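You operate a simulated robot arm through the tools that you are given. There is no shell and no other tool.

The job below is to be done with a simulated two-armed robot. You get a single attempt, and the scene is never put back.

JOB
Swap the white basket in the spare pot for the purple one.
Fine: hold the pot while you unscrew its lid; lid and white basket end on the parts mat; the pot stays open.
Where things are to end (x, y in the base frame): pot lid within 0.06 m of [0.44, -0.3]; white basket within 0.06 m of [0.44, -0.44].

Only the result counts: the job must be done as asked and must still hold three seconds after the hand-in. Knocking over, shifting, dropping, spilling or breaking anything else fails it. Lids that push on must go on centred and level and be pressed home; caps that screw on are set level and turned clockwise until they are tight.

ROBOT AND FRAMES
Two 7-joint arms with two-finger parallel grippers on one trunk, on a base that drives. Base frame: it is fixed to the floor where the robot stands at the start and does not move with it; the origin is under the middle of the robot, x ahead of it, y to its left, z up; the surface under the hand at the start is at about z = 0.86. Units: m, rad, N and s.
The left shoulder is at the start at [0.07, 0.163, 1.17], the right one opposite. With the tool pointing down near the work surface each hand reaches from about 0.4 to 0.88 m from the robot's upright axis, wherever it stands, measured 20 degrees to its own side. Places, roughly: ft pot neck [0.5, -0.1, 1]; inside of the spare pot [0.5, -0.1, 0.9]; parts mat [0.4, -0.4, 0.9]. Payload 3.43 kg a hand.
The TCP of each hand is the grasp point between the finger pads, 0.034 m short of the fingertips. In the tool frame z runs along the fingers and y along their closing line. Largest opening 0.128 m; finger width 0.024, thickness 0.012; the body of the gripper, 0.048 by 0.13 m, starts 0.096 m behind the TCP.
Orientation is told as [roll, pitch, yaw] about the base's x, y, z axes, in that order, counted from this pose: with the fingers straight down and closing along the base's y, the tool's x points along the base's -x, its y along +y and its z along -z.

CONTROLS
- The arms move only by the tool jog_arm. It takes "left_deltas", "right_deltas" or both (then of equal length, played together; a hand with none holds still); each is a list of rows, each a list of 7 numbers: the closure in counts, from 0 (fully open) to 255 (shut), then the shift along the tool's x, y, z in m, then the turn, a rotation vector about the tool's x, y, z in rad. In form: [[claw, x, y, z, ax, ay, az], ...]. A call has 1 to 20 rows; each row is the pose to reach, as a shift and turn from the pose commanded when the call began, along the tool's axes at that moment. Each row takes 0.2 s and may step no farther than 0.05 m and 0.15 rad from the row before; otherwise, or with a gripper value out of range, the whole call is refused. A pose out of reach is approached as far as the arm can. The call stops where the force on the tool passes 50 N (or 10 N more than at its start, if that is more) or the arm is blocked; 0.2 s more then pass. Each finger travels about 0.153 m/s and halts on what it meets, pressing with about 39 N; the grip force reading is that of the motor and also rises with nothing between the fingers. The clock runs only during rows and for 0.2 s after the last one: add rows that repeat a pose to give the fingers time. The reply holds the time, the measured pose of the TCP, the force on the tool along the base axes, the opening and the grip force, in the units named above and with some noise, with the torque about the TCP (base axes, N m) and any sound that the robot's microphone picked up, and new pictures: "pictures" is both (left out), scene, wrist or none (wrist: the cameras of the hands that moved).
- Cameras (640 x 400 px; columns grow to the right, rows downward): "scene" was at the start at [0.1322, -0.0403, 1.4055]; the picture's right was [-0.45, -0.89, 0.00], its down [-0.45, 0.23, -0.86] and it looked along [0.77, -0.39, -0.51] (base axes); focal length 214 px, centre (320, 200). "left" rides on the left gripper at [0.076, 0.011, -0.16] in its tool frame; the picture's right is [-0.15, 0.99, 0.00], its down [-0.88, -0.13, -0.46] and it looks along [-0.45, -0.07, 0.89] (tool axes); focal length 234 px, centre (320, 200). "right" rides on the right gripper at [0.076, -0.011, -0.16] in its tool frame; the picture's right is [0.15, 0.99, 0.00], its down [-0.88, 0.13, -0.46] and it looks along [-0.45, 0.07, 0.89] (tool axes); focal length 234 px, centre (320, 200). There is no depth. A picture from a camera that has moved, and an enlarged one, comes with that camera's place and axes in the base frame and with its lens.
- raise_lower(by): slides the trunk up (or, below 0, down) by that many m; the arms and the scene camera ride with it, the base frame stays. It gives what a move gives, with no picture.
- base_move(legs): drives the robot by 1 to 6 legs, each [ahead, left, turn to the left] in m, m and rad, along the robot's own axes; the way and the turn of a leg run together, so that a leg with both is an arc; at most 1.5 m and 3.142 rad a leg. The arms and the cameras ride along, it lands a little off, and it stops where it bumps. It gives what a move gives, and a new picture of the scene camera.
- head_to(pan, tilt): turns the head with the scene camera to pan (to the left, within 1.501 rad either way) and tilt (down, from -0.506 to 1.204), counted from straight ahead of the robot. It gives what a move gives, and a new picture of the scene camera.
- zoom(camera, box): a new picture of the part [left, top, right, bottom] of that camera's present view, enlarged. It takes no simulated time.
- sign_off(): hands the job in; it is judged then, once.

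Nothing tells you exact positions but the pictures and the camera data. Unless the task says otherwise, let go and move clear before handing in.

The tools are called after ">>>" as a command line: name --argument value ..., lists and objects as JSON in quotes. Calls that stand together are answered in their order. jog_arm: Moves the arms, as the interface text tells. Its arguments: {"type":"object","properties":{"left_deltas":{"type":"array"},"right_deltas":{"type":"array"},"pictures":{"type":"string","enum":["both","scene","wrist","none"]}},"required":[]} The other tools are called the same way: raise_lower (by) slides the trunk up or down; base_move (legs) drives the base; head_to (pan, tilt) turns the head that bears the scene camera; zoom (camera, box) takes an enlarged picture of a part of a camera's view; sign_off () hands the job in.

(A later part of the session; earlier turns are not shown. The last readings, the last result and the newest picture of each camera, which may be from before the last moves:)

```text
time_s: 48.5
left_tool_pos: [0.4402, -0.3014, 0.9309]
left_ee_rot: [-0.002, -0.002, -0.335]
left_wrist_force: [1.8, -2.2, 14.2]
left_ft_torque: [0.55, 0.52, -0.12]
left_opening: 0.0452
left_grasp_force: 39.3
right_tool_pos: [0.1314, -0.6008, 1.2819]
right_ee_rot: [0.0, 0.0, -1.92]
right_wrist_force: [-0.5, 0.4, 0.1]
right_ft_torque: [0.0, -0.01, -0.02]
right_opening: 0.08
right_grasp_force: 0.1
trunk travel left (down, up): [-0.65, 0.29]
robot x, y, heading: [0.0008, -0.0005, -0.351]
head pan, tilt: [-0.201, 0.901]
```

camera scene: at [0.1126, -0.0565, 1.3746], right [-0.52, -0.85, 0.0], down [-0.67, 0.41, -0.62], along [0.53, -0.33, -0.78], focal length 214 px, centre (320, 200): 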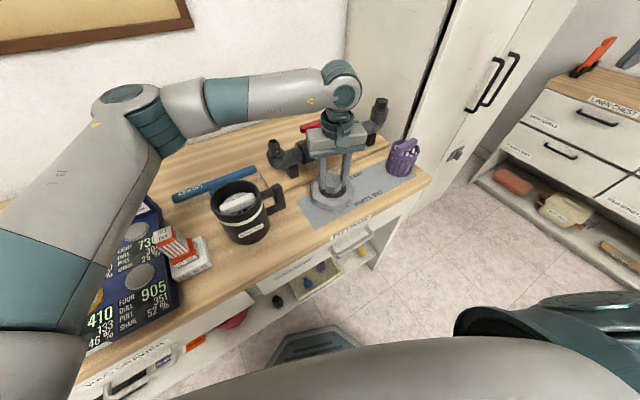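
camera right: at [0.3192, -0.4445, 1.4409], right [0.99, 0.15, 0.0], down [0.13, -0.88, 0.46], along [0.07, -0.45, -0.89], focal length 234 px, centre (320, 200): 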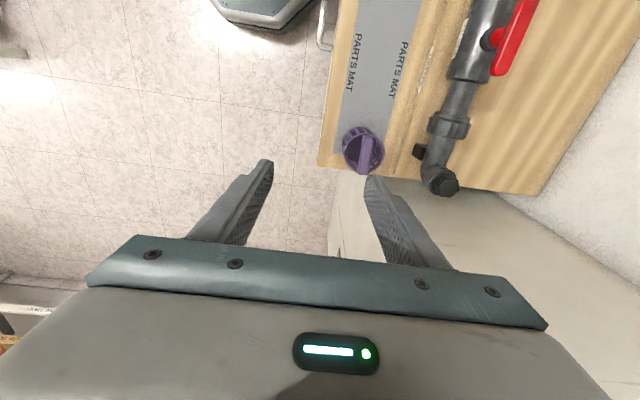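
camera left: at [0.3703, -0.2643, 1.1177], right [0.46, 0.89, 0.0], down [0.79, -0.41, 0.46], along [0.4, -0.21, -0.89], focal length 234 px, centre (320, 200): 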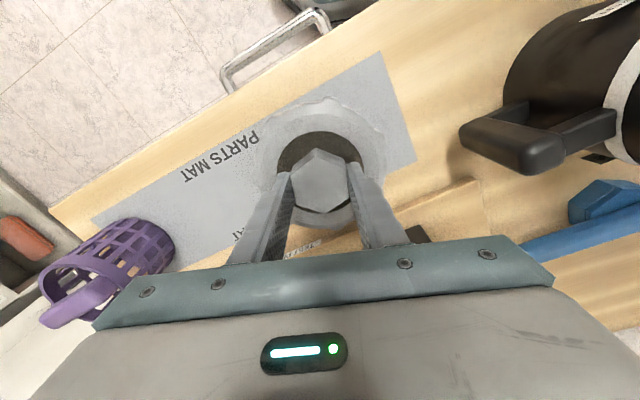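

Contact made, with about 14 N pressing the lid onto the mat. I'll open slightly and rise straight up.

>>> jog_arm --left_deltas '[[170, 0, 0, -0.001, 0, 0, 0], [143, 0, 0, -0.001, 0, 0, 0], [143, 0, 0, -0.001, 0, 0, 0], [143, 0, 0, -0.01, 0, 0, 0], [143, 0, 0, -0.03, 0, 0, 0], [143, 0, 0, -0.06, 0, 0, 0], [143, 0, 0, -0.1, 0, 0, 0], [143, 0, 0, -0.145, 0, 0, 0], [143, 0, 0, -0.19, 0, 0, 0], [143, 0, 0, -0.23, 0, 0, 0]]'

>>> zoom --camera "scene" --box '[200, 100, 440, 250]'

```text
time_s: 50.7
left_tool_pos: [0.437, -0.2997, 1.1578]
left_ee_rot: [-0.001, 0.0, -0.337]
left_wrist_force: [-0.4, -0.3, -0.6]
left_ft_torque: [0.03, -0.02, -0.01]
left_opening: 0.0563
left_grasp_force: 0.1
right_tool_pos: [0.1311, -0.6017, 1.2817]
right_ee_rot: [-0.001, 0.0, -1.92]
right_wrist_force: [0.6, -0.6, 0.7]
right_ft_torque: [0.0, 0.0, 0.02]
right_opening: 0.0804
right_grasp_force: 0.0
trunk travel left (down, up): [-0.65, 0.29]
robot x, y, heading: [0.0016, -0.0015, -0.352]
head pan, tilt: [-0.201, 0.901]
camera scene: at [0.1119, -0.0563, 1.3746], right [-0.52, -0.85, 0.0], down [-0.67, 0.41, -0.62], along [0.53, -0.33, -0.78], focal length 214 px, centre (320, 200)
camera left: at [0.3685, -0.2638, 1.3166], right [0.46, 0.89, 0.0], down [0.79, -0.41, 0.46], along [0.4, -0.21, -0.89], focal length 234 px, centre (320, 200)
```

scene: 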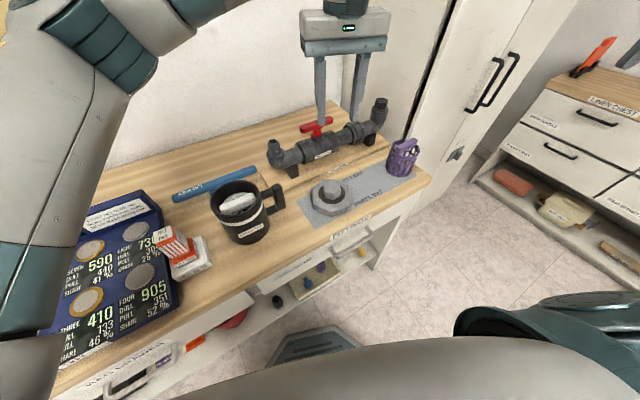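
left: 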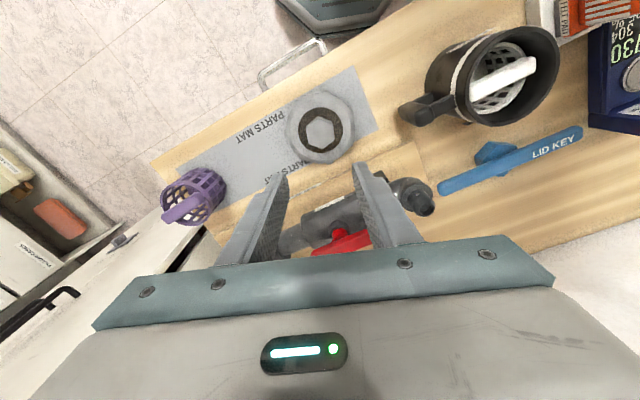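

```text
2.67 times, centred on (320, 175) of scene
camera zoom: at [0.1119, -0.0563, 1.3746], right [-0.52, -0.85, 0.0], down [-0.67, 0.41, -0.62], along [0.53, -0.33, -0.78], focal length 572 px, centre (320, 267)
```

zoom: 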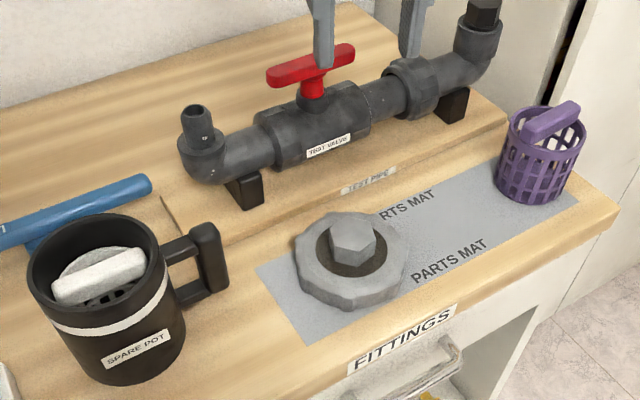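

The lid sits on the mat at about (0.44, -0.30). I'll turn the base back to its original heading, then park the left hand out of the way.

>>> base_move --legs '[[0, 0, 0.351]]'

```text
time_s: 52.2
left_tool_pos: [0.5141, -0.1297, 1.1564]
left_ee_rot: [0.0, 0.0, 0.017]
left_wrist_force: [-0.6, 0.3, -0.9]
left_ft_torque: [-0.01, -0.01, 0.0]
left_opening: 0.0561
left_grasp_force: 0.2
right_tool_pos: [0.3314, -0.519, 1.2806]
right_ee_rot: [0.001, -0.002, -1.571]
right_wrist_force: [-0.2, 0.2, 0.0]
right_ft_torque: [0.01, -0.01, 0.03]
right_opening: 0.0803
right_grasp_force: 0.0
trunk travel left (down, up): [-0.65, 0.29]
robot x, y, heading: [-0.0015, -0.0002, 0.004]
head pan, tilt: [-0.201, 0.901]
camera scene: at [0.1256, -0.0146, 1.3745], right [-0.2, -0.98, 0.0], down [-0.77, 0.16, -0.62], along [0.61, -0.12, -0.78], focal length 214 px, centre (320, 200)
```

scene: 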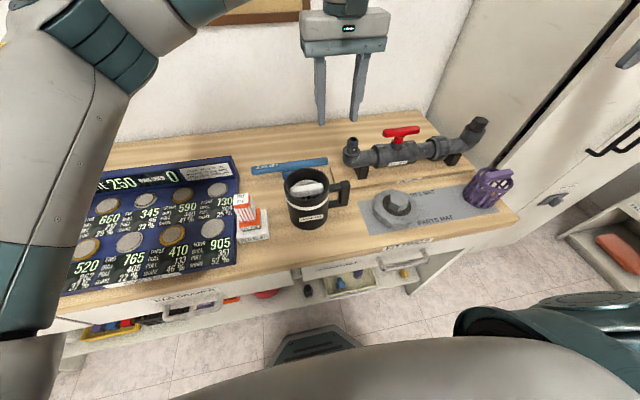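

>>> jog_arm --left_deltas '[[143, 0.007, 0.039, -0.021, 0, 0, 0], [143, 0.014, 0.078, -0.042, 0, 0, 0], [143, 0.021, 0.117, -0.063, 0, 0, 0], [143, 0.028, 0.156, -0.084, 0, 0, 0], [143, 0.035, 0.195, -0.105, 0, 0, 0], [143, 0.042, 0.234, -0.126, 0, 0, 0], [143, 0.049, 0.273, -0.147, 0, 0, 0], [143, 0.056, 0.312, -0.168, 0, 0, 0], [143, 0.064, 0.35, -0.19, 0, 0, 0], [143, 0.064, 0.35, -0.19, 0, 0, 0], [143, 0.064, 0.35, -0.19, 0, 0, 0], [143, 0.064, 0.35, -0.19, 0, 0, 0], [143, 0.064, 0.35, -0.19, 0, 0, 0], [143, 0.064, 0.35, -0.19, 0, 0, 0], [143, 0.064, 0.35, -0.19, 0, 0, 0], [143, 0.064, 0.35, -0.19, 0, 0, 0], [143, 0.064, 0.35, -0.19, 0, 0, 0], [143, 0.064, 0.35, -0.19, 0, 0, 0]]' --right_deltas '[[95, 0, 0, 0, 0, 0, 0], [95, 0, 0, 0, 0, 0, 0], [95, 0, 0, 0, 0, 0, 0], [95, 0, 0, 0, 0, 0, 0], [95, 0, 0, 0, 0, 0, 0], [95, 0.038, 0.012, 0, 0, 0, 0], [95, 0.077, 0.025, 0, 0, 0, 0], [95, 0.116, 0.037, 0, 0, 0, 0], [95, 0.154, 0.05, 0, 0, 0, 0], [95, 0.193, 0.062, 0, 0, 0, 0], [95, 0.231, 0.074, 0, 0, 0, 0], [95, 0.27, 0.087, 0, 0, 0, 0], [95, 0.309, 0.099, 0, 0, 0, 0], [95, 0.347, 0.112, 0, 0, 0, 0], [95, 0.386, 0.124, 0, 0, 0, 0], [95, 0.424, 0.136, 0.01, 0, 0, 0], [95, 0.463, 0.149, 0.03, 0, 0, 0], [95, 0.463, 0.149, 0.03, 0, 0, 0]]'

>>> zoom --camera "right" --box '[240, 80, 400, 200]'

>>> zoom --camera "scene" --box '[260, 140, 370, 240]'

```text
time_s: 56.0
left_tool_pos: [0.4437, 0.22, 1.3457]
left_ee_rot: [0.0, 0.0, 0.018]
left_wrist_force: [0.6, -0.4, -0.6]
left_ft_torque: [-0.02, 0.01, 0.0]
left_opening: 0.056
left_grasp_force: 0.1
right_tool_pos: [0.4588, -0.1414, 1.2792]
right_ee_rot: [-0.003, 0.002, -1.57]
right_wrist_force: [0.9, -0.2, 0.0]
right_ft_torque: [0.07, 0.06, 0.01]
right_opening: 0.0805
right_grasp_force: 0.0
right hand out of reach, approached as far as the arm can: row 15, 16, 17, 18
trunk travel left (down, up): [-0.65, 0.29]
robot x, y, heading: [-0.0011, -0.0024, 0.003]
head pan, tilt: [-0.201, 0.901]
camera scene: at [0.1268, -0.0142, 1.3744], right [-0.2, -0.98, 0.0], down [-0.77, 0.15, -0.62], along [0.61, -0.12, -0.78], focal length 214 px, centre (320, 200)
camera right: at [0.4478, -0.0659, 1.4396], right [0.99, 0.15, 0.0], down [0.13, -0.88, 0.46], along [0.07, -0.45, -0.89], focal length 234 px, centre (320, 200)
camera left: at [0.3674, 0.2296, 1.5046], right [0.13, 0.99, 0.0], down [0.88, -0.12, 0.46], along [0.45, -0.06, -0.89], focal length 234 px, centre (320, 200)
```

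scene: 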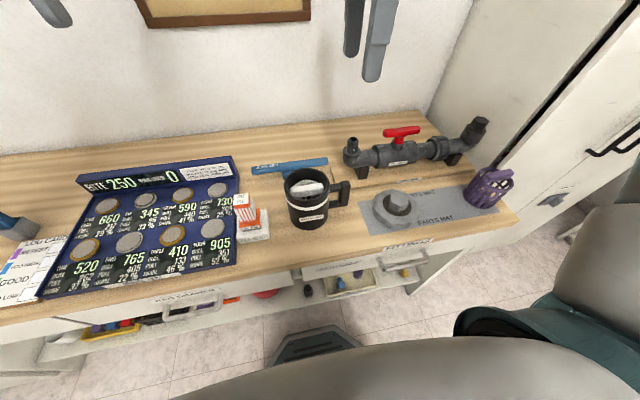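
right: 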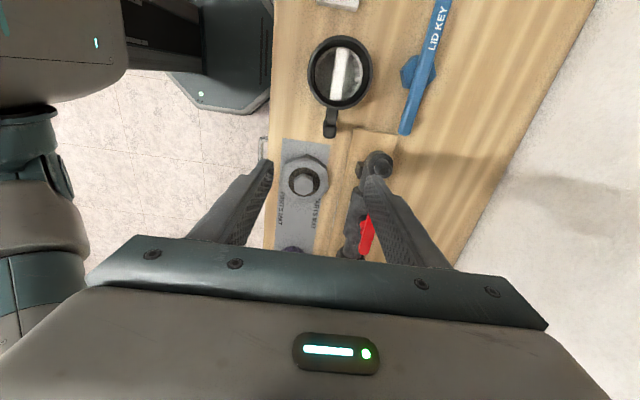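
left: 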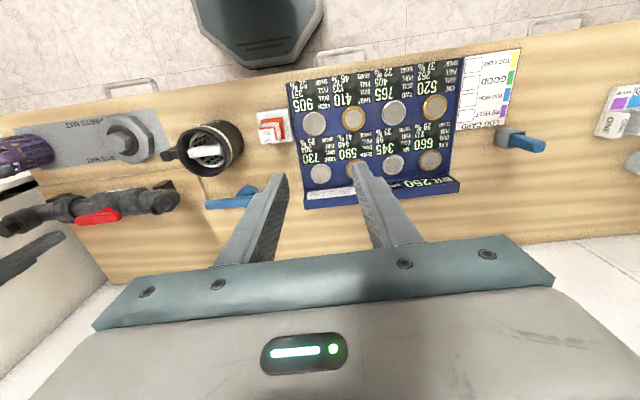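

```text
3.33 times, centred on (320, 140) of right
camera zoom: at [0.4478, -0.0659, 1.4396], right [0.99, 0.15, 0.0], down [0.13, -0.88, 0.46], along [0.07, -0.45, -0.89], focal length 781 px, centre (320, 400)
```

zoom: 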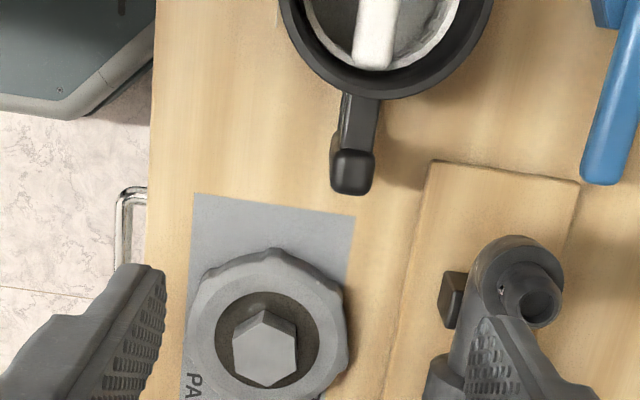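

```text
4.00 times, centred on (315, 190) of scene
camera zoom: at [0.1268, -0.0142, 1.3744], right [-0.2, -0.98, 0.0], down [-0.77, 0.15, -0.62], along [0.61, -0.12, -0.78], focal length 858 px, centre (340, 240)
```

zoom: 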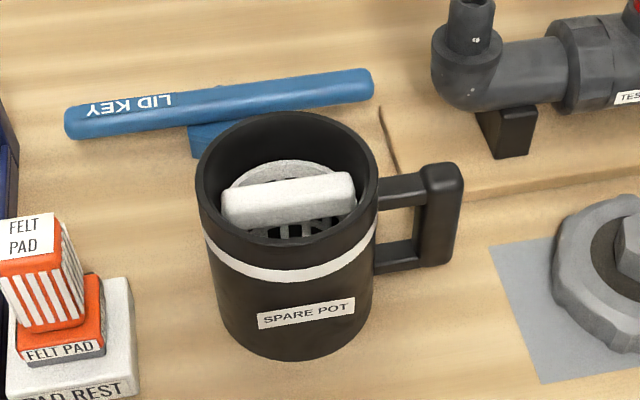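

The right arm ran out of reach at this height (it is at about (0.459, -0.141, 1.279)). I'll try again lower, where the reach is better.

>>> jog_arm --right_deltas '[[95, 0, 0, 0.03, 0, 0, 0], [95, 0, 0, 0.06, 0, 0, 0], [95, 0, 0, 0.09, 0, 0, 0], [95, 0, 0, 0.12, 0, 0, 0], [95, 0, 0, 0.12, 0, 0, 0]]' --pictures "none"

```text
time_s: 57.2
left_tool_pos: [0.4434, 0.2187, 1.3454]
left_ee_rot: [0.0, -0.001, 0.018]
left_wrist_force: [-0.2, -0.9, 0.0]
left_ft_torque: [0.01, 0.0, -0.01]
left_opening: 0.0561
left_grasp_force: 0.1
right_tool_pos: [0.46, -0.144, 1.1604]
right_ee_rot: [0.001, -0.001, -1.57]
right_wrist_force: [-0.9, 1.0, -0.4]
right_ft_torque: [-0.01, 0.01, 0.0]
right_opening: 0.0803
right_grasp_force: 0.1
trunk travel left (down, up): [-0.65, 0.29]
robot x, y, heading: [-0.0048, -0.0024, -0.004]
head pan, tilt: [-0.201, 0.901]
```

>>> jog_arm --right_deltas '[[95, 0.02, 0.005, 0, 0, 0, 0], [95, 0.04, 0.01, 0, 0, 0, 0], [95, 0.06, 0.015, 0, 0, 0, 0], [95, 0.088, 0.02, 0, 0, 0, 0], [95, 0.088, 0.02, 0, 0, 0, 0]]'

```text
time_s: 58.4
left_tool_pos: [0.4418, 0.2188, 1.3458]
left_ee_rot: [0.0, 0.001, 0.017]
left_wrist_force: [-0.5, -0.9, -0.1]
left_ft_torque: [-0.02, -0.02, 0.0]
left_opening: 0.0559
left_grasp_force: 0.1
right_tool_pos: [0.4647, -0.1189, 1.16]
right_ee_rot: [0.0, 0.001, -1.572]
right_wrist_force: [0.4, -0.6, -0.7]
right_ft_torque: [-0.01, 0.0, -0.01]
right_opening: 0.0803
right_grasp_force: 0.1
right hand out of reach, approached as far as the arm can: row 2, 3, 4, 5
trunk travel left (down, up): [-0.65, 0.29]
robot x, y, heading: [-0.0017, -0.0012, 0.003]
head pan, tilt: [-0.201, 0.901]
camera scene: at [0.1253, -0.0145, 1.3746], right [-0.2, -0.98, 0.0], down [-0.77, 0.15, -0.62], along [0.61, -0.12, -0.78], focal length 214 px, centre (320, 200)
camera right: at [0.4537, -0.0431, 1.3206], right [0.99, 0.15, 0.0], down [0.13, -0.88, 0.46], along [0.07, -0.45, -0.89], focal length 234 px, centre (320, 200)
```

scene: 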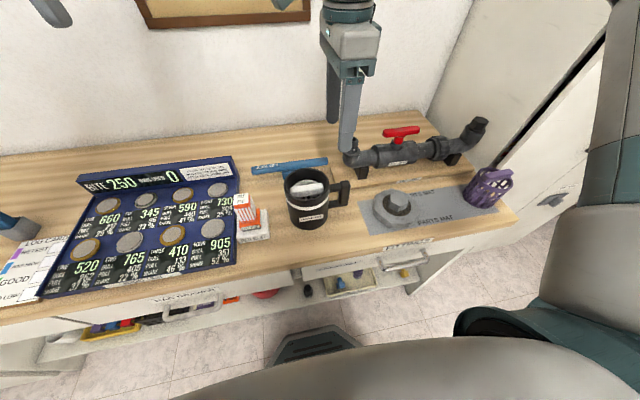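
right: 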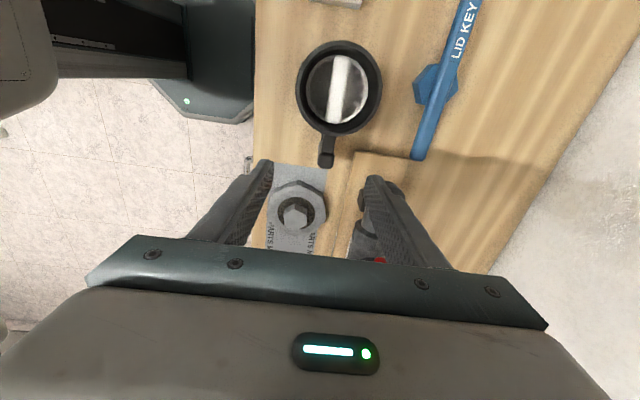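

The right wrist is stuck at a joint limit in this posture. I'll look at how the arm is folded.

>>> head_to --pan -0.5 --tilt 0.25

```text
time_s: 59.5
left_tool_pos: [0.4427, 0.2196, 1.3468]
left_ee_rot: [0.0, -0.001, 0.017]
left_wrist_force: [-0.2, 0.3, 1.2]
left_ft_torque: [0.0, -0.01, -0.04]
left_opening: 0.0562
left_grasp_force: 0.0
right_tool_pos: [0.4657, -0.1193, 1.1605]
right_ee_rot: [-0.002, 0.001, -1.57]
right_wrist_force: [-0.1, 0.2, -0.1]
right_ft_torque: [-0.01, 0.0, 0.0]
right_opening: 0.0803
right_grasp_force: 0.1
trunk travel left (down, up): [-0.65, 0.29]
robot x, y, heading: [-0.0032, -0.0005, 0.001]
head pan, tilt: [-0.499, 0.25]
camera scene: at [0.1337, -0.0439, 1.4314], right [-0.48, -0.88, 0.0], down [-0.22, 0.12, -0.97], along [0.85, -0.46, -0.25], focal length 214 px, centre (320, 200)
```

scene: 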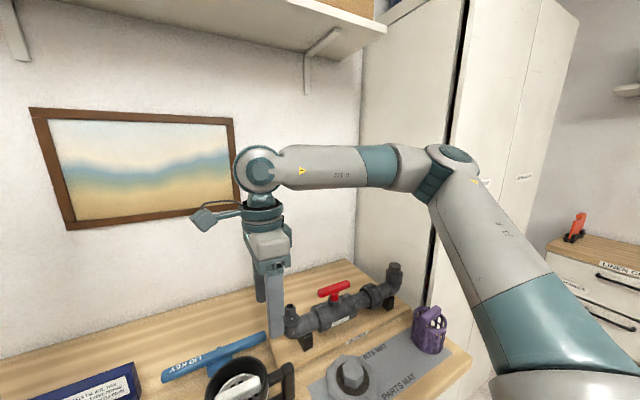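

>>> jog_arm --right_deltas '[[95, 0, 0, 0, 0, 0, -0.15], [95, 0, 0, 0, 0, 0, -0.3], [95, 0, 0, 0, 0, 0, -0.45], [95, 0, 0, 0, 0, 0, -0.6], [95, 0.02, 0.005, 0, 0, 0, -0.6], [95, 0.04, 0.01, 0, 0, 0, -0.6], [95, 0.06, 0.015, 0, 0, 0, -0.6], [95, 0.06, 0.015, 0, 0, 0, -0.6]]' --pictures "scene"

```text
time_s: 61.2
left_tool_pos: [0.4432, 0.22, 1.3454]
left_ee_rot: [0.0, 0.001, 0.017]
left_wrist_force: [0.1, 0.1, -0.9]
left_ft_torque: [0.01, -0.01, 0.04]
left_opening: 0.0561
left_grasp_force: 0.0
right_tool_pos: [0.4661, -0.1179, 1.1525]
right_ee_rot: [0.0, -0.001, -0.969]
right_wrist_force: [-0.4, -0.3, -0.6]
right_ft_torque: [-0.02, 0.01, 0.04]
right_opening: 0.0805
right_grasp_force: 0.1
right hand out of reach, approached as far as the arm can: row 5, 6, 7, 8
trunk travel left (down, up): [-0.65, 0.29]
robot x, y, heading: [0.003, 0.0008, -0.0]
head pan, tilt: [-0.499, 0.25]
camera scene: at [0.1343, -0.0441, 1.4315], right [-0.48, -0.88, 0.0], down [-0.22, 0.12, -0.97], along [0.85, -0.46, -0.25], focal length 214 px, centre (320, 200)
```

scene: 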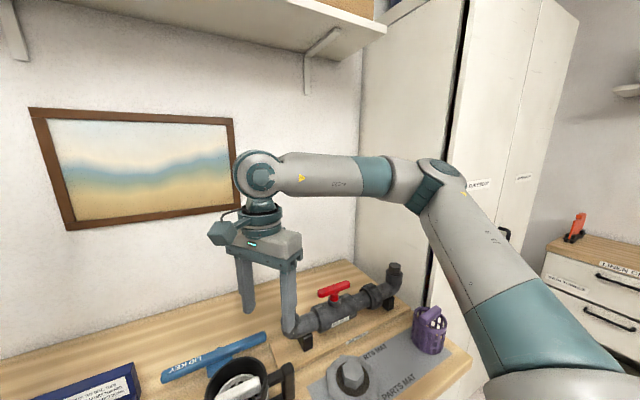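

The limit isn't the wrist roll, so the right arm simply can't cross that far in this posture. Instead I'll turn the base right by about 0.7 rad, so the left hand can reach the pot, the mat and the purple basket. First I'll tuck the right hand away.

>>> jog_arm --right_deltas '[[95, 0, 0, -0.04, 0, 0, 0], [95, 0, 0, -0.08, 0, 0, 0], [95, -0.025, -0.0342, -0.1, 0, 0, 0], [95, -0.05, -0.0684, -0.1, 0, 0, 0], [95, -0.075, -0.1025, -0.1, 0, 0, 0], [95, -0.1, -0.1367, -0.1, 0, 0, 0], [95, -0.125, -0.171, -0.1, 0, 0, 0], [95, -0.15, -0.205, -0.1, 0, 0, 0], [95, -0.175, -0.239, -0.1, 0, 0, 0], [95, -0.2, -0.273, -0.1, 0, 0, 0], [95, -0.2253, -0.3076, -0.1, 0, 0, 0], [95, -0.2253, -0.3076, -0.1, 0, 0, 0]]' --pictures "scene"

```text
time_s: 63.9
left_tool_pos: [0.4425, 0.2204, 1.346]
left_ee_rot: [-0.002, 0.001, 0.015]
left_wrist_force: [0.1, -0.3, -0.5]
left_ft_torque: [0.0, -0.02, 0.02]
left_opening: 0.0562
left_grasp_force: 0.0
right_tool_pos: [0.341, -0.4769, 1.251]
right_ee_rot: [-0.002, -0.001, -0.968]
right_wrist_force: [0.1, -0.2, -0.7]
right_ft_torque: [0.0, 0.02, -0.02]
right_opening: 0.0803
right_grasp_force: 0.0
right hand out of reach, approached as far as the arm can: row 1, 2
trunk travel left (down, up): [-0.65, 0.29]
robot x, y, heading: [0.0024, -0.0041, 0.005]
head pan, tilt: [-0.499, 0.25]
camera scene: at [0.1341, -0.0428, 1.4315], right [-0.48, -0.88, 0.0], down [-0.22, 0.12, -0.97], along [0.85, -0.46, -0.25], focal length 214 px, centre (320, 200)
```

scene: 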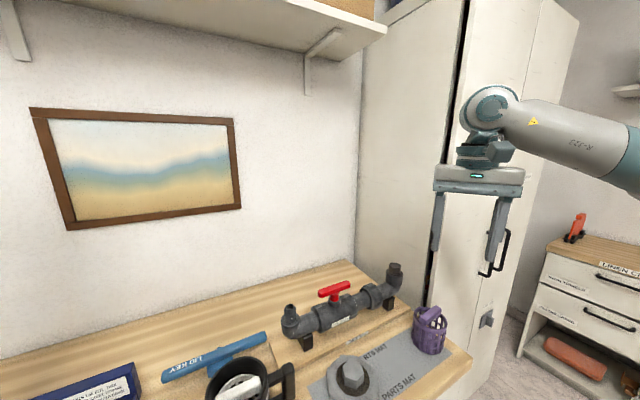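

>>> base_move --legs '[[0, 0, -0.35], [0, 0, -0.35]]'

>>> head_to --pan 0.2 --tilt 0.85

```text
time_s: 66.4
left_tool_pos: [0.48, -0.1197, 1.3461]
left_ee_rot: [-0.001, 0.001, -0.691]
left_wrist_force: [0.1, 0.7, -0.1]
left_ft_torque: [0.01, -0.03, 0.0]
left_opening: 0.056
left_grasp_force: 0.1
right_tool_pos: [-0.0522, -0.5842, 1.25]
right_ee_rot: [0.001, 0.001, -1.678]
right_wrist_force: [-0.7, 0.0, -0.3]
right_ft_torque: [0.01, 0.01, 0.0]
right_opening: 0.08
right_grasp_force: 0.0
trunk travel left (down, up): [-0.65, 0.29]
robot x, y, heading: [-0.003, 0.0001, -0.706]
head pan, tilt: [-0.499, 0.25]
camera scene: at [0.0731, -0.1191, 1.4315], right [-0.93, -0.36, 0.0], down [-0.09, 0.23, -0.97], along [0.35, -0.91, -0.25], focal length 214 px, centre (320, 200)
```

scene: 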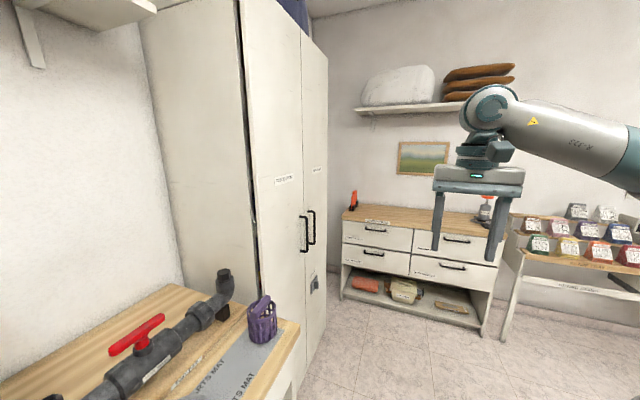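

```text
time_s: 67.5
left_tool_pos: [0.4785, -0.1202, 1.3462]
left_ee_rot: [-0.001, 0.0, -0.693]
left_wrist_force: [0.4, 0.5, -0.2]
left_ft_torque: [0.0, 0.0, 0.0]
left_opening: 0.0562
left_grasp_force: 0.0
right_tool_pos: [-0.0519, -0.5853, 1.2518]
right_ee_rot: [0.0, 0.0, -1.679]
right_wrist_force: [-0.9, 0.2, 0.4]
right_ft_torque: [-0.03, 0.0, -0.01]
right_opening: 0.0802
right_grasp_force: 0.0
trunk travel left (down, up): [-0.65, 0.29]
robot x, y, heading: [0.0002, 0.0001, -0.701]
head pan, tilt: [0.201, 0.85]
camera scene: at [0.108, -0.07, 1.3785], right [-0.48, -0.87, 0.0], down [-0.66, 0.36, -0.66], along [0.58, -0.32, -0.75], focal length 214 px, centre (320, 200)
```

scene: 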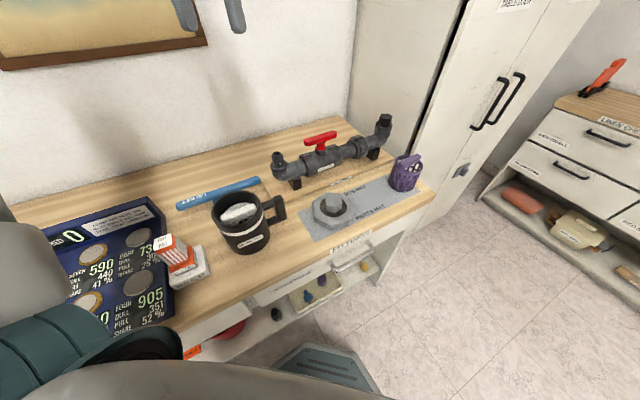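

The left hand can now cover everything. I'll rotate it so the fingers close along x, across the white basket's bar which runs along y, and bring it over the pot for a look.

>>> jog_arm --left_deltas '[[155, 0.003, 0.003, 0, 0, 0, -0.1415], [155, 0.006, 0.007, 0, 0, 0, -0.283], [155, 0.009, 0.01, 0, 0, 0, -0.4245], [155, 0.012, 0.014, 0, 0, 0, -0.566], [155, 0.015, 0.018, 0, 0, 0, -0.7075], [155, 0.018, 0.022, 0, 0, 0, -0.849], [155, 0.021, 0.026, 0, 0, 0, -0.9905], [155, 0.024, 0.03, 0, 0, 0, -1.132], [155, 0.027, 0.034, 0.01, 0, 0, -1.2735], [155, 0.03, 0.037, 0.02, 0, 0, -1.415], [155, 0.033, 0.041, 0.035, 0, 0, -1.5565], [155, 0.036, 0.045, 0.05, 0, 0, -1.698], [155, 0.039, 0.048, 0.07, 0, 0, -1.8395], [155, 0.042, 0.052, 0.09, 0, 0, -1.981], [155, 0.042, 0.052, 0.11, 0, 0, -2.1225], [155, 0.042, 0.052, 0.13, 0, 0, -2.264], [155, 0.042, 0.052, 0.14, 0, 0, -2.264], [155, 0.042, 0.052, 0.14, 0, 0, -2.264]]'

>>> zoom --camera "left" --box '[240, 80, 400, 200]'

>>> zoom --camera "scene" --box '[180, 150, 300, 260]'

```text
time_s: 71.3
left_tool_pos: [0.4793, -0.0557, 1.2062]
left_ee_rot: [0.0, 0.002, 1.575]
left_wrist_force: [-0.4, 0.4, 0.1]
left_ft_torque: [0.01, 0.0, 0.01]
left_opening: 0.0503
left_grasp_force: 0.1
right_tool_pos: [-0.051, -0.5849, 1.2501]
right_ee_rot: [-0.001, 0.002, -1.676]
right_wrist_force: [0.6, -0.9, 0.0]
right_ft_torque: [-0.03, 0.02, 0.0]
right_opening: 0.0804
right_grasp_force: 0.1
trunk travel left (down, up): [-0.65, 0.29]
robot x, y, heading: [-0.0043, -0.0006, -0.707]
head pan, tilt: [0.201, 0.85]
camera scene: at [0.1077, -0.07, 1.3784], right [-0.48, -0.87, 0.0], down [-0.66, 0.36, -0.66], along [0.58, -0.32, -0.75], focal length 214 px, centre (320, 200)
camera left: at [0.4668, -0.1307, 1.364], right [-0.99, 0.14, 0.0], down [0.13, 0.88, 0.45], along [0.07, 0.45, -0.89], focal length 234 px, centre (320, 200)
```

scene: 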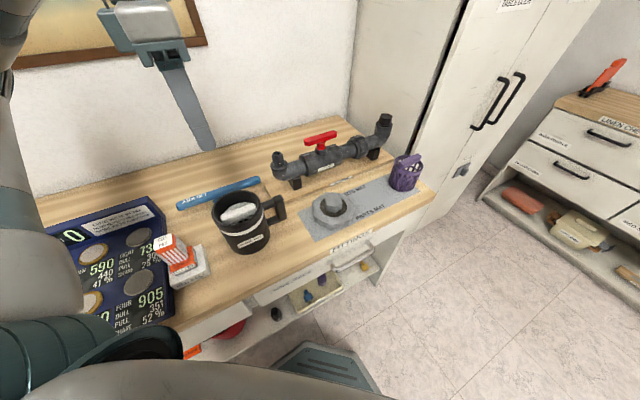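
left: 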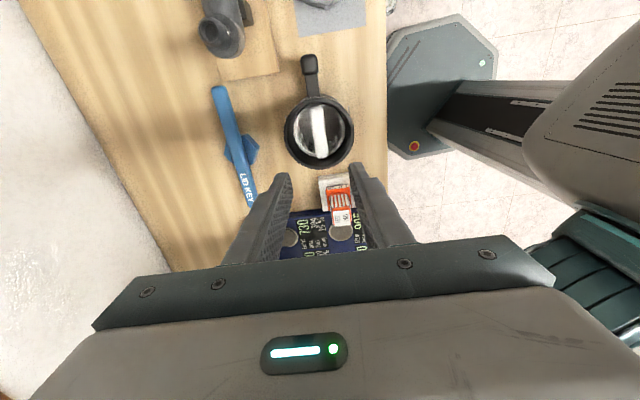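

```text
3.33 times, centred on (320, 140) of left
camera zoom: at [0.4668, -0.1307, 1.364], right [-0.99, 0.14, 0.0], down [0.13, 0.88, 0.45], along [0.07, 0.45, -0.89], focal length 781 px, centre (320, 400)
```

zoom: 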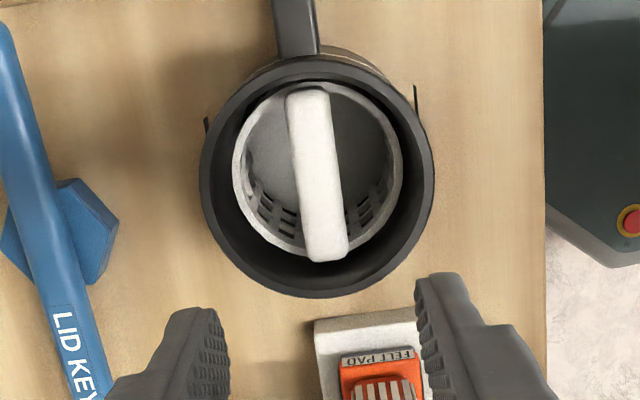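

```text
3.64 times, centred on (240, 205) of scene
camera zoom: at [0.1077, -0.07, 1.3784], right [-0.48, -0.87, 0.0], down [-0.66, 0.36, -0.66], along [0.58, -0.32, -0.75], focal length 780 px, centre (611, 182)
```

zoom: 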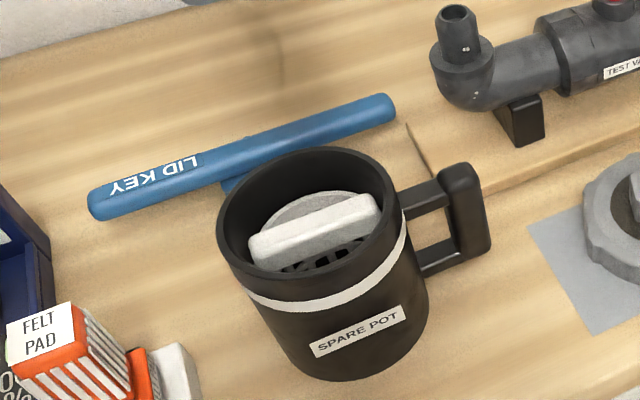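

The bar is centered at about (0.479, -0.056), running along y, 18 mm wide with its top near z≈0.975. The left hand is right above it. I'll narrow the opening and descend to a checking height.

>>> jog_arm --left_deltas '[[175, 0, 0, 0.04, 0, 0, 0], [175, 0, 0, 0.08, 0, 0, 0], [175, 0, 0, 0.12, 0, 0, 0], [175, 0, 0, 0.16, 0, 0, 0], [175, 0, 0, 0.175, 0, 0, 0], [175, 0, 0, 0.175, 0, 0, 0]]'

>>> zoom --camera "left" --box '[220, 100, 420, 260]'

>>> zoom --camera "scene" --box '[170, 120, 310, 260]'

```text
time_s: 72.7
left_tool_pos: [0.4787, -0.0553, 1.0304]
left_ee_rot: [0.001, 0.001, 1.572]
left_wrist_force: [-0.1, -0.2, 0.6]
left_ft_torque: [-0.01, -0.01, 0.04]
left_opening: 0.04
left_grasp_force: 0.0
right_tool_pos: [-0.0511, -0.5848, 1.25]
right_ee_rot: [0.0, 0.0, -1.677]
right_wrist_force: [-0.3, -0.1, 0.2]
right_ft_torque: [0.01, 0.02, 0.01]
right_opening: 0.0804
right_grasp_force: 0.1
trunk travel left (down, up): [-0.65, 0.29]
robot x, y, heading: [0.0026, 0.0011, -0.706]
head pan, tilt: [0.201, 0.85]
camera scene: at [0.1079, -0.07, 1.3784], right [-0.48, -0.87, 0.0], down [-0.66, 0.36, -0.66], along [0.58, -0.32, -0.75], focal length 214 px, centre (320, 200)
camera left: at [0.4676, -0.1312, 1.1899], right [-0.99, 0.14, 0.0], down [0.13, 0.88, 0.45], along [0.07, 0.45, -0.89], focal length 234 px, centre (320, 200)
```

scene: 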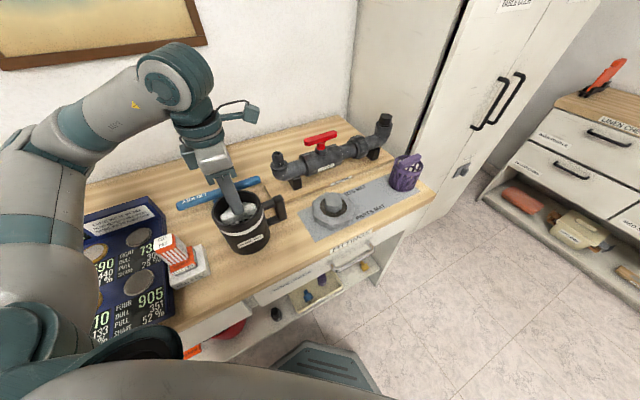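
left: 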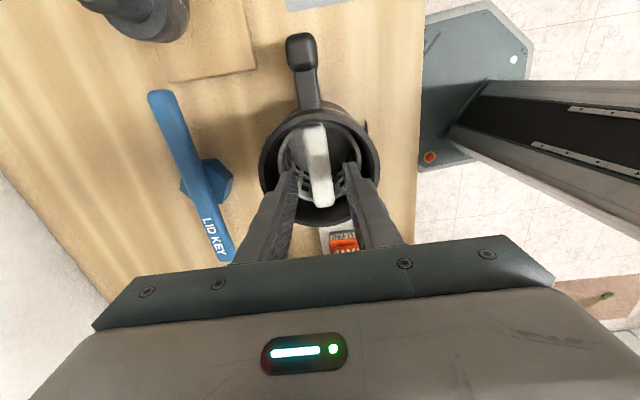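

```text
2.50 times, centred on (320, 180) of left
camera zoom: at [0.4676, -0.1312, 1.1899], right [-0.99, 0.14, 0.0], down [0.13, 0.88, 0.45], along [0.07, 0.45, -0.89], focal length 585 px, centre (320, 250)
```

zoom: 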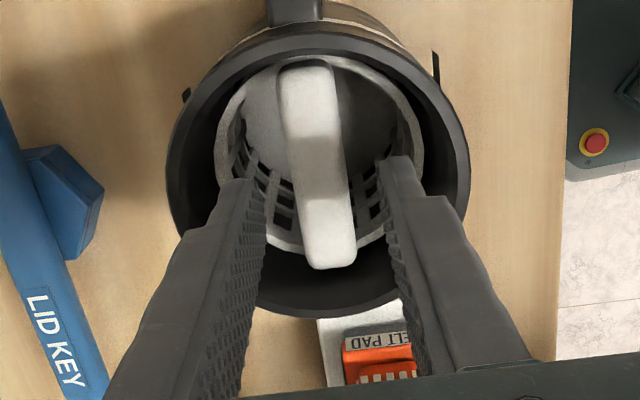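

```text
2.86 times, centred on (240, 190) of scene
camera zoom: at [0.1079, -0.07, 1.3784], right [-0.48, -0.87, 0.0], down [-0.66, 0.36, -0.66], along [0.58, -0.32, -0.75], focal length 613 px, centre (549, 229)
```

zoom: 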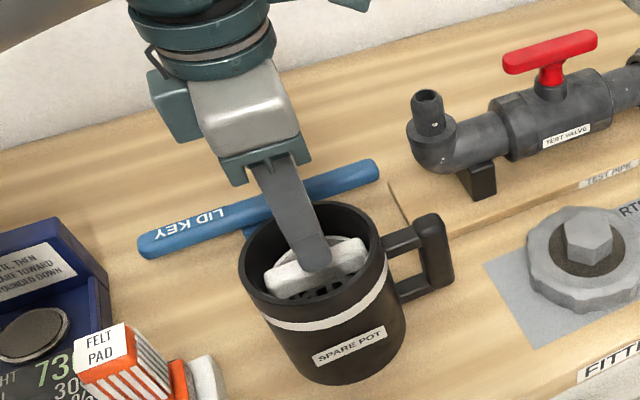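

>>> jog_arm --left_deltas '[[175, 0, 0, 0.012, 0, 0, 0], [175, 0, 0, 0.024, 0, 0, 0], [175, 0, 0, 0.034, 0, 0, 0], [175, 0, 0, 0.04, 0, 0, 0], [175, 0, 0, 0.04, 0, 0, 0]]'

>>> zoom --camera "left" --box '[220, 100, 420, 260]'

>>> zoom --camera "scene" --box '[190, 160, 290, 260]'

```text
time_s: 73.9
left_tool_pos: [0.4788, -0.0548, 0.993]
left_ee_rot: [0.001, 0.0, 1.573]
left_wrist_force: [0.3, 0.1, -0.5]
left_ft_torque: [0.0, 0.0, -0.04]
left_opening: 0.04
left_grasp_force: 0.1
right_tool_pos: [-0.0516, -0.5841, 1.2505]
right_ee_rot: [-0.002, -0.001, -1.679]
right_wrist_force: [0.1, -0.5, 0.1]
right_ft_torque: [-0.02, -0.02, 0.0]
right_opening: 0.0804
right_grasp_force: 0.1
trunk travel left (down, up): [-0.65, 0.29]
robot x, y, heading: [-0.0009, -0.0002, -0.709]
head pan, tilt: [0.201, 0.85]
camera scene: at [0.1079, -0.0699, 1.3784], right [-0.48, -0.87, 0.0], down [-0.66, 0.36, -0.66], along [0.58, -0.32, -0.75], focal length 214 px, centre (320, 200)
camera left: at [0.4674, -0.1304, 1.1511], right [-0.99, 0.14, 0.0], down [0.13, 0.88, 0.46], along [0.07, 0.45, -0.89], focal length 234 px, centre (320, 200)
```

scene: 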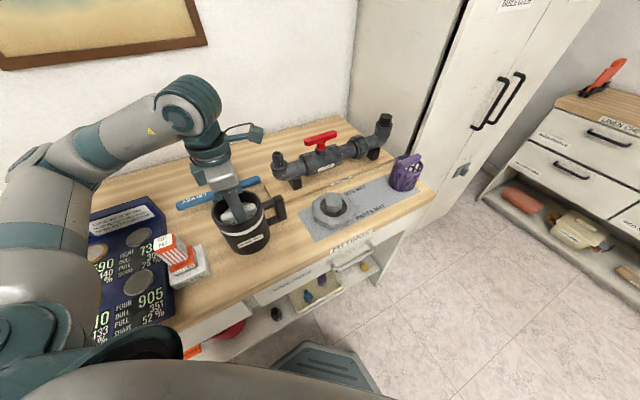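
left: 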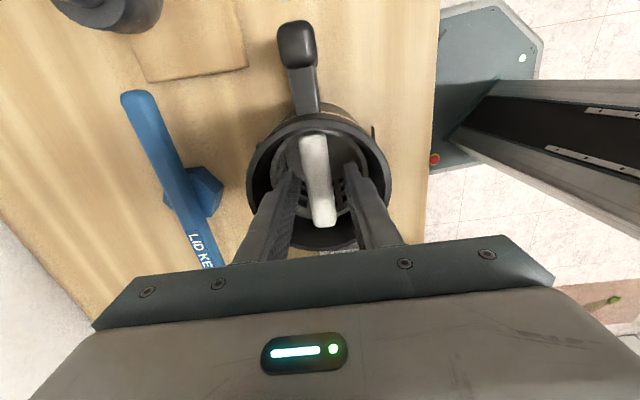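

```text
2.50 times, centred on (320, 180) of left
camera zoom: at [0.4674, -0.1304, 1.1511], right [-0.99, 0.14, 0.0], down [0.13, 0.88, 0.46], along [0.07, 0.45, -0.89], focal length 585 px, centre (320, 250)
```

zoom: 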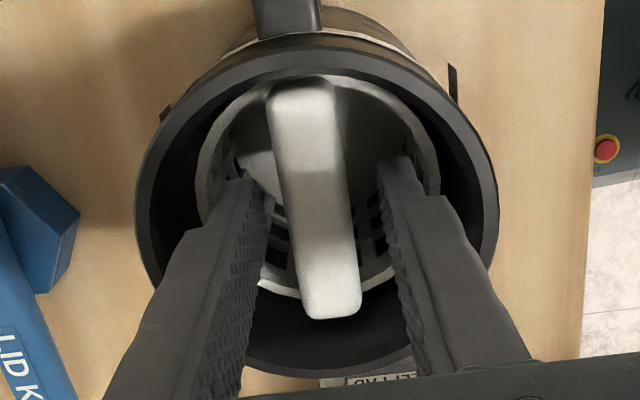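

```text
4.00 times, centred on (240, 210) of scene
camera zoom: at [0.1079, -0.0699, 1.3784], right [-0.48, -0.87, 0.0], down [-0.66, 0.36, -0.66], along [0.58, -0.32, -0.75], focal length 858 px, centre (640, 160)
```

zoom: 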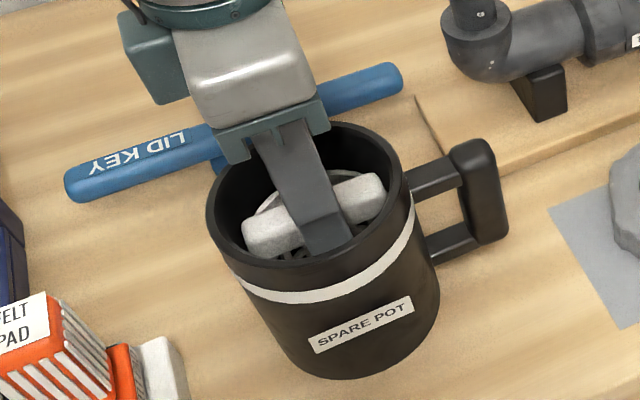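

The bar is squarely between the fingers. I'll close on it.

>>> jog_arm --left_deltas '[[195, 0, 0, 0, 0, 0, 0], [210, 0, 0, 0, 0, 0, 0], [255, 0, 0, 0, 0, 0, 0], [255, 0, 0, 0, 0, 0, 0]]' --pictures "wrist"

```text
time_s: 74.9
left_tool_pos: [0.4792, -0.0553, 0.9916]
left_ee_rot: [0.003, -0.001, 1.572]
left_wrist_force: [1.5, -0.1, 0.1]
left_ft_torque: [-0.01, -0.01, -0.07]
left_opening: 0.0208
left_grasp_force: 38.7
right_tool_pos: [-0.0511, -0.5847, 1.2503]
right_ee_rot: [-0.001, -0.001, -1.675]
right_wrist_force: [0.7, -0.3, 0.3]
right_ft_torque: [-0.03, 0.01, 0.01]
right_opening: 0.0802
right_grasp_force: 0.1
trunk travel left (down, up): [-0.65, 0.29]
robot x, y, heading: [-0.0025, -0.0009, -0.71]
head pan, tilt: [0.201, 0.85]
camera left: at [0.4676, -0.1304, 1.1511], right [-0.99, 0.14, 0.0], down [0.13, 0.88, 0.46], along [0.07, 0.45, -0.89], focal length 234 px, centre (320, 200)
```

left: 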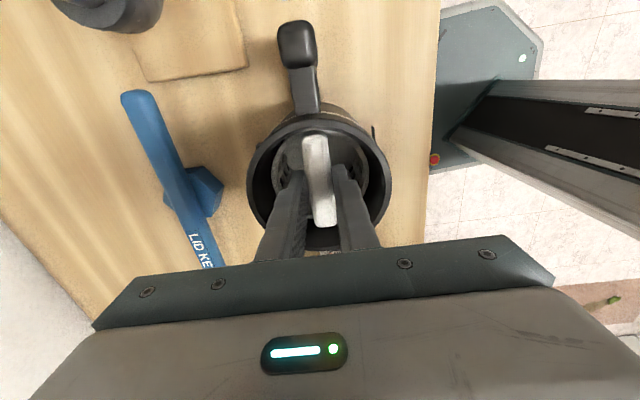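

Gripped at 0.021 m with low side force. Lifting straight up slowly.

>>> jog_arm --left_deltas '[[255, 0, 0, -0.004, 0, 0, 0], [255, 0, 0, -0.01, 0, 0, 0], [255, 0, 0, -0.02, 0, 0, 0], [255, 0, 0, -0.035, 0, 0, 0], [255, 0, 0, -0.05, 0, 0, 0], [255, 0, 0, -0.07, 0, 0, 0], [255, 0, 0, -0.09, 0, 0, 0], [255, 0, 0, -0.115, 0, 0, 0], [255, 0, 0, -0.14, 0, 0, 0], [255, 0, 0, -0.17, 0, 0, 0], [255, 0, 0, -0.19, 0, 0, 0], [255, 0, 0, -0.19, 0, 0, 0]]'

>>> zoom --camera "scene" --box '[150, 60, 330, 260]'

```text
time_s: 77.5
left_tool_pos: [0.4811, -0.0555, 1.1822]
left_ee_rot: [-0.001, 0.0, 1.573]
left_wrist_force: [1.1, -0.9, -0.8]
left_ft_torque: [-0.02, 0.02, 0.0]
left_opening: 0.0211
left_grasp_force: 38.8
right_tool_pos: [-0.0508, -0.5848, 1.2503]
right_ee_rot: [0.0, -0.001, -1.677]
right_wrist_force: [-0.1, 0.4, -0.3]
right_ft_torque: [-0.01, 0.01, 0.01]
right_opening: 0.0802
right_grasp_force: 0.0
trunk travel left (down, up): [-0.65, 0.29]
robot x, y, heading: [-0.0048, 0.0027, -0.706]
head pan, tilt: [0.201, 0.85]
camera scene: at [0.1083, -0.07, 1.3784], right [-0.48, -0.87, 0.0], down [-0.66, 0.36, -0.66], along [0.58, -0.32, -0.75], focal length 214 px, centre (320, 200)
camera left: at [0.4696, -0.1298, 1.3417], right [-0.99, 0.14, 0.0], down [0.13, 0.88, 0.46], along [0.07, 0.45, -0.89], focal length 234 px, centre (320, 200)
```

scene: 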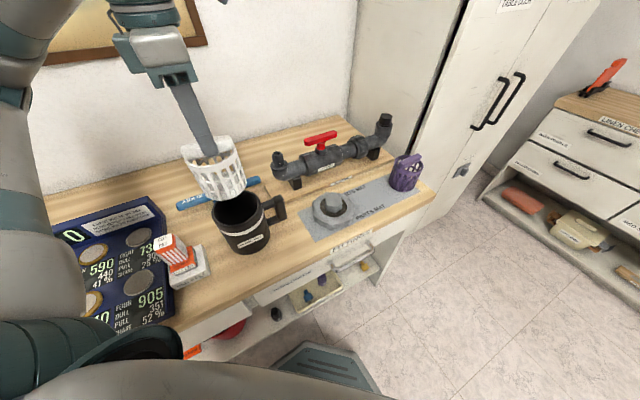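
left: 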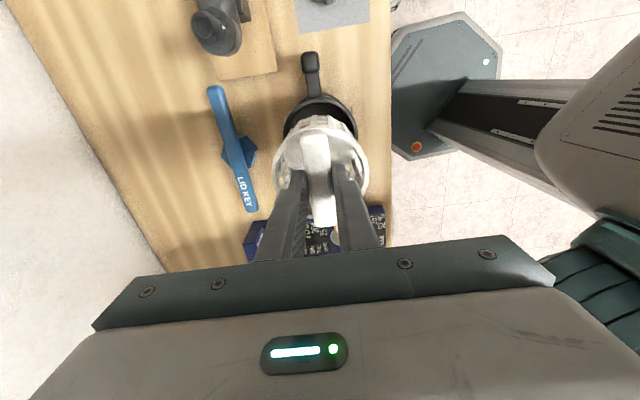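

```text
2.00 times, centred on (240, 160) of scene
camera zoom: at [0.1083, -0.07, 1.3784], right [-0.48, -0.87, 0.0], down [-0.66, 0.36, -0.66], along [0.58, -0.32, -0.75], focal length 429 px, centre (480, 280)
```

zoom: 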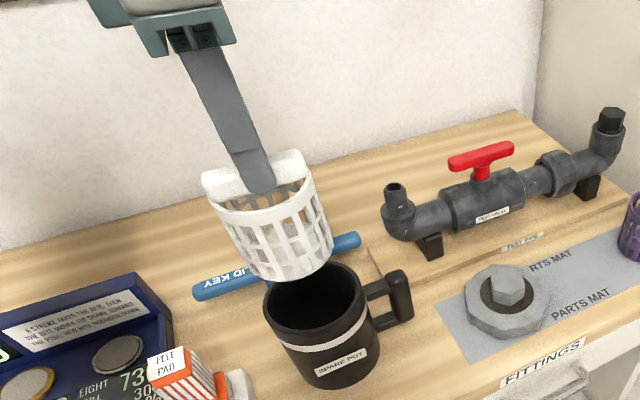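

The white basket is out of the pot. I'll carry it over to (0.44, -0.44) on the mat.

>>> jog_arm --left_deltas '[[255, 0.0385, 0.0041, 0, 0, 0, 0], [255, 0.077, 0.0082, 0, 0, 0, 0], [255, 0.1155, 0.0123, 0, 0, 0, 0], [255, 0.154, 0.0164, 0, 0, 0, 0], [255, 0.1925, 0.0205, 0, 0, 0, 0], [255, 0.231, 0.0246, 0, 0, 0, 0], [255, 0.2695, 0.0287, 0, 0, 0, 0], [255, 0.308, 0.0328, 0, 0, 0, 0], [255, 0.3465, 0.0369, 0, 0, 0, 0], [255, 0.385, 0.041, 0, 0, 0, 0], [255, 0.385, 0.041, 0, 0, 0, 0]]'

>>> zoom --camera "scene" --box '[260, 60, 460, 260]'

```text
time_s: 79.9
left_tool_pos: [0.4415, -0.441, 1.1814]
left_ee_rot: [0.001, 0.002, 1.573]
left_wrist_force: [-0.1, 0.0, -0.8]
left_ft_torque: [-0.02, 0.03, 0.01]
left_opening: 0.0209
left_grasp_force: 38.8
right_tool_pos: [-0.0506, -0.582, 1.2507]
right_ee_rot: [0.001, 0.0, -1.678]
right_wrist_force: [0.4, -0.1, 0.2]
right_ft_torque: [-0.05, 0.0, -0.02]
right_opening: 0.0801
right_grasp_force: 0.1
trunk travel left (down, up): [-0.65, 0.29]
robot x, y, heading: [0.0015, 0.0018, -0.708]
head pan, tilt: [0.201, 0.85]
camera scene: at [0.1087, -0.0689, 1.3784], right [-0.48, -0.88, 0.0], down [-0.66, 0.36, -0.66], along [0.58, -0.32, -0.75], focal length 214 px, centre (320, 200)
camera left: at [0.4301, -0.5157, 1.3408], right [-0.99, 0.14, 0.0], down [0.13, 0.88, 0.45], along [0.07, 0.45, -0.89], focal length 234 px, centre (320, 200)
```

scene: 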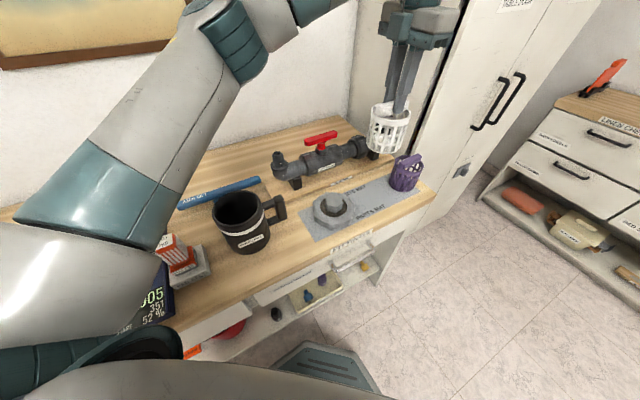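
left: 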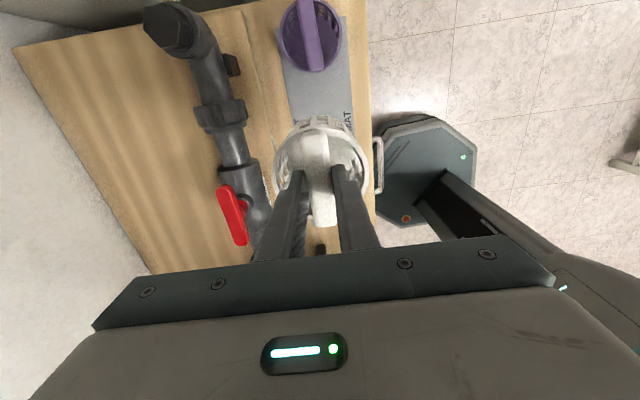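

```text
2.00 times, centred on (360, 160) of scene
camera zoom: at [0.1087, -0.0689, 1.3784], right [-0.48, -0.88, 0.0], down [-0.66, 0.36, -0.66], along [0.58, -0.32, -0.75], focal length 429 px, centre (240, 280)
```

zoom: 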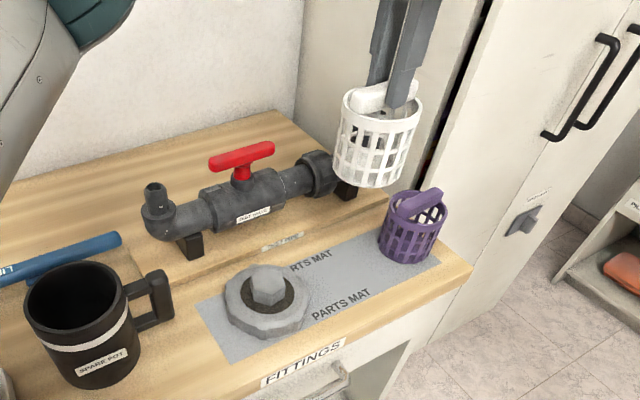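

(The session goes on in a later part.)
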